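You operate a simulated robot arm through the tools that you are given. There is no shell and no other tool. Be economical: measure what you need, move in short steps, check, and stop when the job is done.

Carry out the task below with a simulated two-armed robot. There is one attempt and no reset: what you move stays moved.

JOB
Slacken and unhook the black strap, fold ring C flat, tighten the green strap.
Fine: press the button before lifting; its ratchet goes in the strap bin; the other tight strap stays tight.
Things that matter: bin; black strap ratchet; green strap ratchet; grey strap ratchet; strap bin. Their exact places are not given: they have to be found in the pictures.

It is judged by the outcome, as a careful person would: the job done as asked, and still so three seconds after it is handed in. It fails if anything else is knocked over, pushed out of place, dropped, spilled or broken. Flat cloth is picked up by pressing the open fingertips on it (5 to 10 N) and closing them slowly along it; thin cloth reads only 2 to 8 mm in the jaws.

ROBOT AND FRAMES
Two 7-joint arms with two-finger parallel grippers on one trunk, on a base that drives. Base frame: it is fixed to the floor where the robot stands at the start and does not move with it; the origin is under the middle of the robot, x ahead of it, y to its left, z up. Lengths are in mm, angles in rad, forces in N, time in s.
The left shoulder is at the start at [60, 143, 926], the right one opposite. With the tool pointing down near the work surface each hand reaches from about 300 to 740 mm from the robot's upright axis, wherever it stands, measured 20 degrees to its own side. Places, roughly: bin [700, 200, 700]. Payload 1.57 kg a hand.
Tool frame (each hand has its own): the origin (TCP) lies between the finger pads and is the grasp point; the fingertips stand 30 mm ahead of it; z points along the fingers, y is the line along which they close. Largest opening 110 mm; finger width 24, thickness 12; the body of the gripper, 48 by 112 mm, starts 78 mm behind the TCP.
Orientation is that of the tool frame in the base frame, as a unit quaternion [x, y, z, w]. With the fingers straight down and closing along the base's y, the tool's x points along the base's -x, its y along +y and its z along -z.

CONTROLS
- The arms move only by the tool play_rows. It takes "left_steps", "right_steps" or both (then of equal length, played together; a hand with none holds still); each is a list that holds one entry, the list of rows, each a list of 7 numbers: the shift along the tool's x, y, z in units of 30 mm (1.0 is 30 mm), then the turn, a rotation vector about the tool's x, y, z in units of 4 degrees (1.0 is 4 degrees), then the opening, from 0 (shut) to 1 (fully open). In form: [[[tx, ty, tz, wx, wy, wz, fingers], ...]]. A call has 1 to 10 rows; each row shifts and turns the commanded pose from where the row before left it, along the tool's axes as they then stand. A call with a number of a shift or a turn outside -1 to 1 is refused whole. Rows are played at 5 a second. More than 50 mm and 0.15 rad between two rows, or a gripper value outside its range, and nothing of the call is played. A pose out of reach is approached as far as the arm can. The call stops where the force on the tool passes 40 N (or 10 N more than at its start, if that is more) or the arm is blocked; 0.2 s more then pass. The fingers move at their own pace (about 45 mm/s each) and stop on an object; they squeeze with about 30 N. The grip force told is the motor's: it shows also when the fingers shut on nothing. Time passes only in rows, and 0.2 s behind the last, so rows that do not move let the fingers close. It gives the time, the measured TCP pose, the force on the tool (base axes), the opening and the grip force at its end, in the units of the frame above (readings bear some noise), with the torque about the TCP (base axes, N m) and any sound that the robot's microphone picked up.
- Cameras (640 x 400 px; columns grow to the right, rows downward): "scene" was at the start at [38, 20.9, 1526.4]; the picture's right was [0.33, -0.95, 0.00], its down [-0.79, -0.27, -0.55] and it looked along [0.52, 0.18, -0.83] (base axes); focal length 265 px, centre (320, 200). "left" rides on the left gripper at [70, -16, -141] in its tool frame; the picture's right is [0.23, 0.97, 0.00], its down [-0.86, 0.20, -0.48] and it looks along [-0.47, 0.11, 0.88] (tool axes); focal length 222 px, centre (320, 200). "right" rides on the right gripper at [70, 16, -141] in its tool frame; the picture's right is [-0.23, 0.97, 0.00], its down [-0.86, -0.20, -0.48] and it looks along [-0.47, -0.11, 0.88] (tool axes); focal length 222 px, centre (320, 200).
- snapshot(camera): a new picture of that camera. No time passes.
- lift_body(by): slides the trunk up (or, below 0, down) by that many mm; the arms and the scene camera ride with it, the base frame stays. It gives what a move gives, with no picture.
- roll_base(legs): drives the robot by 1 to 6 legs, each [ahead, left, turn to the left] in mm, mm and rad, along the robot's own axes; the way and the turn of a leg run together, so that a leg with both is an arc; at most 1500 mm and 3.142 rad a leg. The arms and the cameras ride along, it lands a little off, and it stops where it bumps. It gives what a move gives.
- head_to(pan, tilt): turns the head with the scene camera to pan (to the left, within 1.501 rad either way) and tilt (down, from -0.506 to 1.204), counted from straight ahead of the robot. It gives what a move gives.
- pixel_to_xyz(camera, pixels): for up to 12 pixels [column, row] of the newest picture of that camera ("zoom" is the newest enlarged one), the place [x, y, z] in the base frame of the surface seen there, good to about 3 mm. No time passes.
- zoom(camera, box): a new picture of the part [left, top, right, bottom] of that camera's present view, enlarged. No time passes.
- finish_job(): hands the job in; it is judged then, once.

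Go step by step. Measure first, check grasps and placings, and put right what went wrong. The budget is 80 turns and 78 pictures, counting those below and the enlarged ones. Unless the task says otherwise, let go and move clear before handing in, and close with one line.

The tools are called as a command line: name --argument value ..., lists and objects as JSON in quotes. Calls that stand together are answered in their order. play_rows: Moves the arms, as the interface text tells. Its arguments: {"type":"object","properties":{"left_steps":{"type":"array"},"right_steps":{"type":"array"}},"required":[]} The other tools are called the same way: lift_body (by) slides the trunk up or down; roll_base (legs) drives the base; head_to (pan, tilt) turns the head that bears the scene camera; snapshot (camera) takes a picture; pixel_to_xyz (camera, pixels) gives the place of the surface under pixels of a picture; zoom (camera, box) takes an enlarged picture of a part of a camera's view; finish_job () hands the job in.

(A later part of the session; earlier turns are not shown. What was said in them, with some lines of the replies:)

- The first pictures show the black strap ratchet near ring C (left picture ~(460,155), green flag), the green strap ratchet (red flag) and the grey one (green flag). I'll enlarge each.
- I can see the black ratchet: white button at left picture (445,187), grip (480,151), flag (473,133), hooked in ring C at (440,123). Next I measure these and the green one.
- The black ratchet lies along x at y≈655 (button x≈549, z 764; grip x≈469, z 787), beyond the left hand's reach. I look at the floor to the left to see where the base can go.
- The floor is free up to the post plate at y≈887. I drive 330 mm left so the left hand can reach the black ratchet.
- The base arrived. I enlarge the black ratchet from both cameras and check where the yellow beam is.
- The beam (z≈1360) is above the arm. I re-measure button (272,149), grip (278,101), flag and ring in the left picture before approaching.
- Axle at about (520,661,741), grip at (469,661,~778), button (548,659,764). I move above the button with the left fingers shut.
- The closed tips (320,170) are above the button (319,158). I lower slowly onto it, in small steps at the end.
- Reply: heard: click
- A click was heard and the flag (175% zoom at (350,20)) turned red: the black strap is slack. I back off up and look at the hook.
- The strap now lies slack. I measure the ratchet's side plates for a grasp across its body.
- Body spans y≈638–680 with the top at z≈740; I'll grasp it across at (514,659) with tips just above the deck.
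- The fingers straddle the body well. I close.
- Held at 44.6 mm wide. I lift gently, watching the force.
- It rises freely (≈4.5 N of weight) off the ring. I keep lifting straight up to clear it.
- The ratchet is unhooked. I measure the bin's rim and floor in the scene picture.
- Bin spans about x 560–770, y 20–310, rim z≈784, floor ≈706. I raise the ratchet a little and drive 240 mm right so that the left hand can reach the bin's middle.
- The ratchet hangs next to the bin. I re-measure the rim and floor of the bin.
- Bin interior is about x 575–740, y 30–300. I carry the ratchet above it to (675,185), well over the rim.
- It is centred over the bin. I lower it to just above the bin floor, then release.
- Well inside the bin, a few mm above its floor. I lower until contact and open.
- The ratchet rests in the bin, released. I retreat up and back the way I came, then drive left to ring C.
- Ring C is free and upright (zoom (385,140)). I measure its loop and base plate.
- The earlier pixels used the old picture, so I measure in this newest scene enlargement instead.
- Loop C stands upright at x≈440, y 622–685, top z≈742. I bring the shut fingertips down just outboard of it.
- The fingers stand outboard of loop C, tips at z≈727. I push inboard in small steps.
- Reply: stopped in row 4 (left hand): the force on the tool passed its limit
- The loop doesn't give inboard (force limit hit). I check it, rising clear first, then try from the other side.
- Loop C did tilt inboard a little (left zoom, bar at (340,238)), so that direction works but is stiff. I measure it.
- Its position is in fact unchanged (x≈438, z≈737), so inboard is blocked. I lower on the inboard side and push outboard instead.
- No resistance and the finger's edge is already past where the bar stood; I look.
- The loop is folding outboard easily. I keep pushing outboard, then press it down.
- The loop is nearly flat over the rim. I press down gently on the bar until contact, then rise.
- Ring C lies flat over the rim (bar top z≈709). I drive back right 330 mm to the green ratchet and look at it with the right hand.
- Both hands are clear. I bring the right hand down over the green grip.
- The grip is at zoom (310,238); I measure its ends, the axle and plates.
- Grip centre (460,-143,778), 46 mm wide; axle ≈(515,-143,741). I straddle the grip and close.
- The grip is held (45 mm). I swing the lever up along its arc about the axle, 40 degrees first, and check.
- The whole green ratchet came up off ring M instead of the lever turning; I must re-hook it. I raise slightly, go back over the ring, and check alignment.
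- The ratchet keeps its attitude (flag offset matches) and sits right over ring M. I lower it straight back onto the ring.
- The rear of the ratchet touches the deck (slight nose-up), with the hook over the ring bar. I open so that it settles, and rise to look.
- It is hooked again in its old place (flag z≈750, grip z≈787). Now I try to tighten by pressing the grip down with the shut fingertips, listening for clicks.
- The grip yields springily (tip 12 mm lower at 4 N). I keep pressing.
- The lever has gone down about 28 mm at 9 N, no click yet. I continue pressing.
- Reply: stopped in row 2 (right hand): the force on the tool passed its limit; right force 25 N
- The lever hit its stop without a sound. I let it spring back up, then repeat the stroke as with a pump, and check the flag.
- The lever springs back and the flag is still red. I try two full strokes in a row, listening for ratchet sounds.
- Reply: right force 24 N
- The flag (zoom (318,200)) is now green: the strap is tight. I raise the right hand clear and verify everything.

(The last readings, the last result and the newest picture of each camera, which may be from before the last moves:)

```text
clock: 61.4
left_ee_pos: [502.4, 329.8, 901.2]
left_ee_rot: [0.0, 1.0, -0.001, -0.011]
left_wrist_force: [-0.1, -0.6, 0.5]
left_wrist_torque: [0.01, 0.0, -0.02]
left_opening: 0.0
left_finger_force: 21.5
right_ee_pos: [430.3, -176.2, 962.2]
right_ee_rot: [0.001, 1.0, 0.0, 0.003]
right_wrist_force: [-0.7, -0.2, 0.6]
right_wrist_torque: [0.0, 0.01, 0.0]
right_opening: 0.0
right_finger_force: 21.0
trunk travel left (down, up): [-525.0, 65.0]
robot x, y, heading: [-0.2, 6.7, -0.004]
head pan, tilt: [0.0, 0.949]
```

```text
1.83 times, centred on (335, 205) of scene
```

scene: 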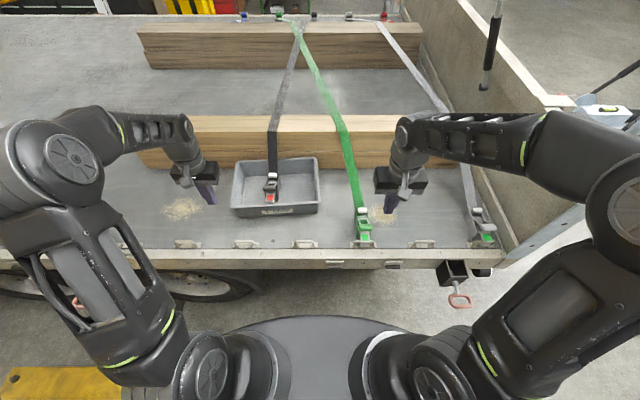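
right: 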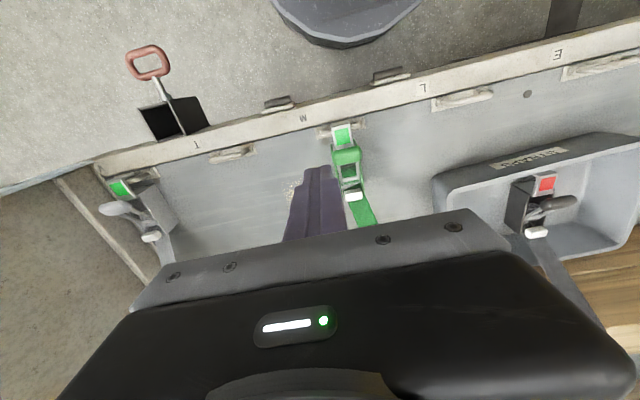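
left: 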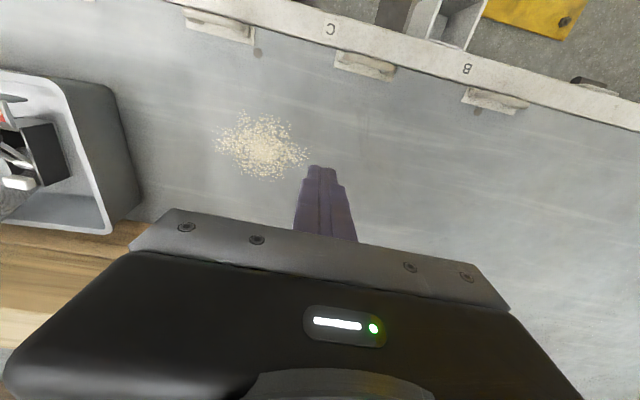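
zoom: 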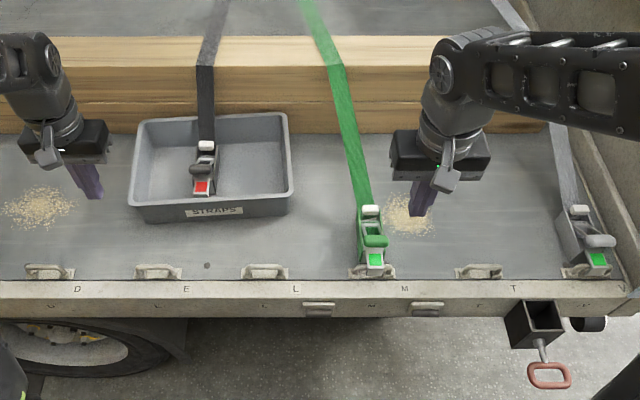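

Green is taut with a green flag, grey still green, black ratchet red in the bin. One last look at ring C.

head_to --pan 0.85 --tilt 0.9

zoom --camera "scene" --box '[160, 100, 560, 350]'

```text
clock: 62.6
left_ee_pos: [502.4, 329.2, 902.0]
left_ee_rot: [-0.001, 1.0, -0.001, -0.012]
left_wrist_force: [-0.1, -0.5, -0.1]
left_wrist_torque: [0.0, 0.02, 0.0]
left_opening: 0.1
left_finger_force: 21.6
right_ee_pos: [428.6, -175.1, 961.3]
right_ee_rot: [0.001, 1.0, 0.0, 0.003]
right_wrist_force: [0.0, -0.8, 0.2]
right_wrist_torque: [0.03, -0.03, 0.0]
right_opening: 0.2
right_finger_force: 21.5
trunk travel left (down, up): [-525.0, 65.0]
robot x, y, heading: [-1.0, 5.2, -0.001]
head pan, tilt: [0.85, 0.901]
```

```text
1.60 times, centred on (360, 225) of scene
```

zoom: 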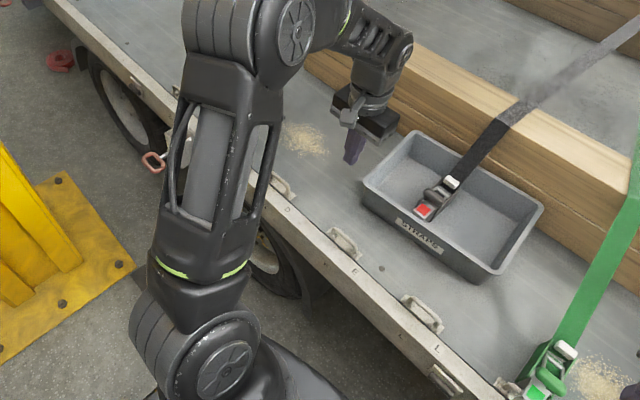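

Ring C is hidden behind the arm here, but it was measured lying flat (z≈709) and nothing has touched it since. Everything else is in place, so I hand in.

finish_job

```text
The job is handed in.
```

The job is handed in. The black strap is slack and unhooked, and its ratchet is in the strap bin. Ring C was folded flat when I last measured it, though the arm hid it in the final picture. The green strap is tight: I lifted its ratchet off ring M by mistake and re-hooked it before tightening. The grey strap is still tight.
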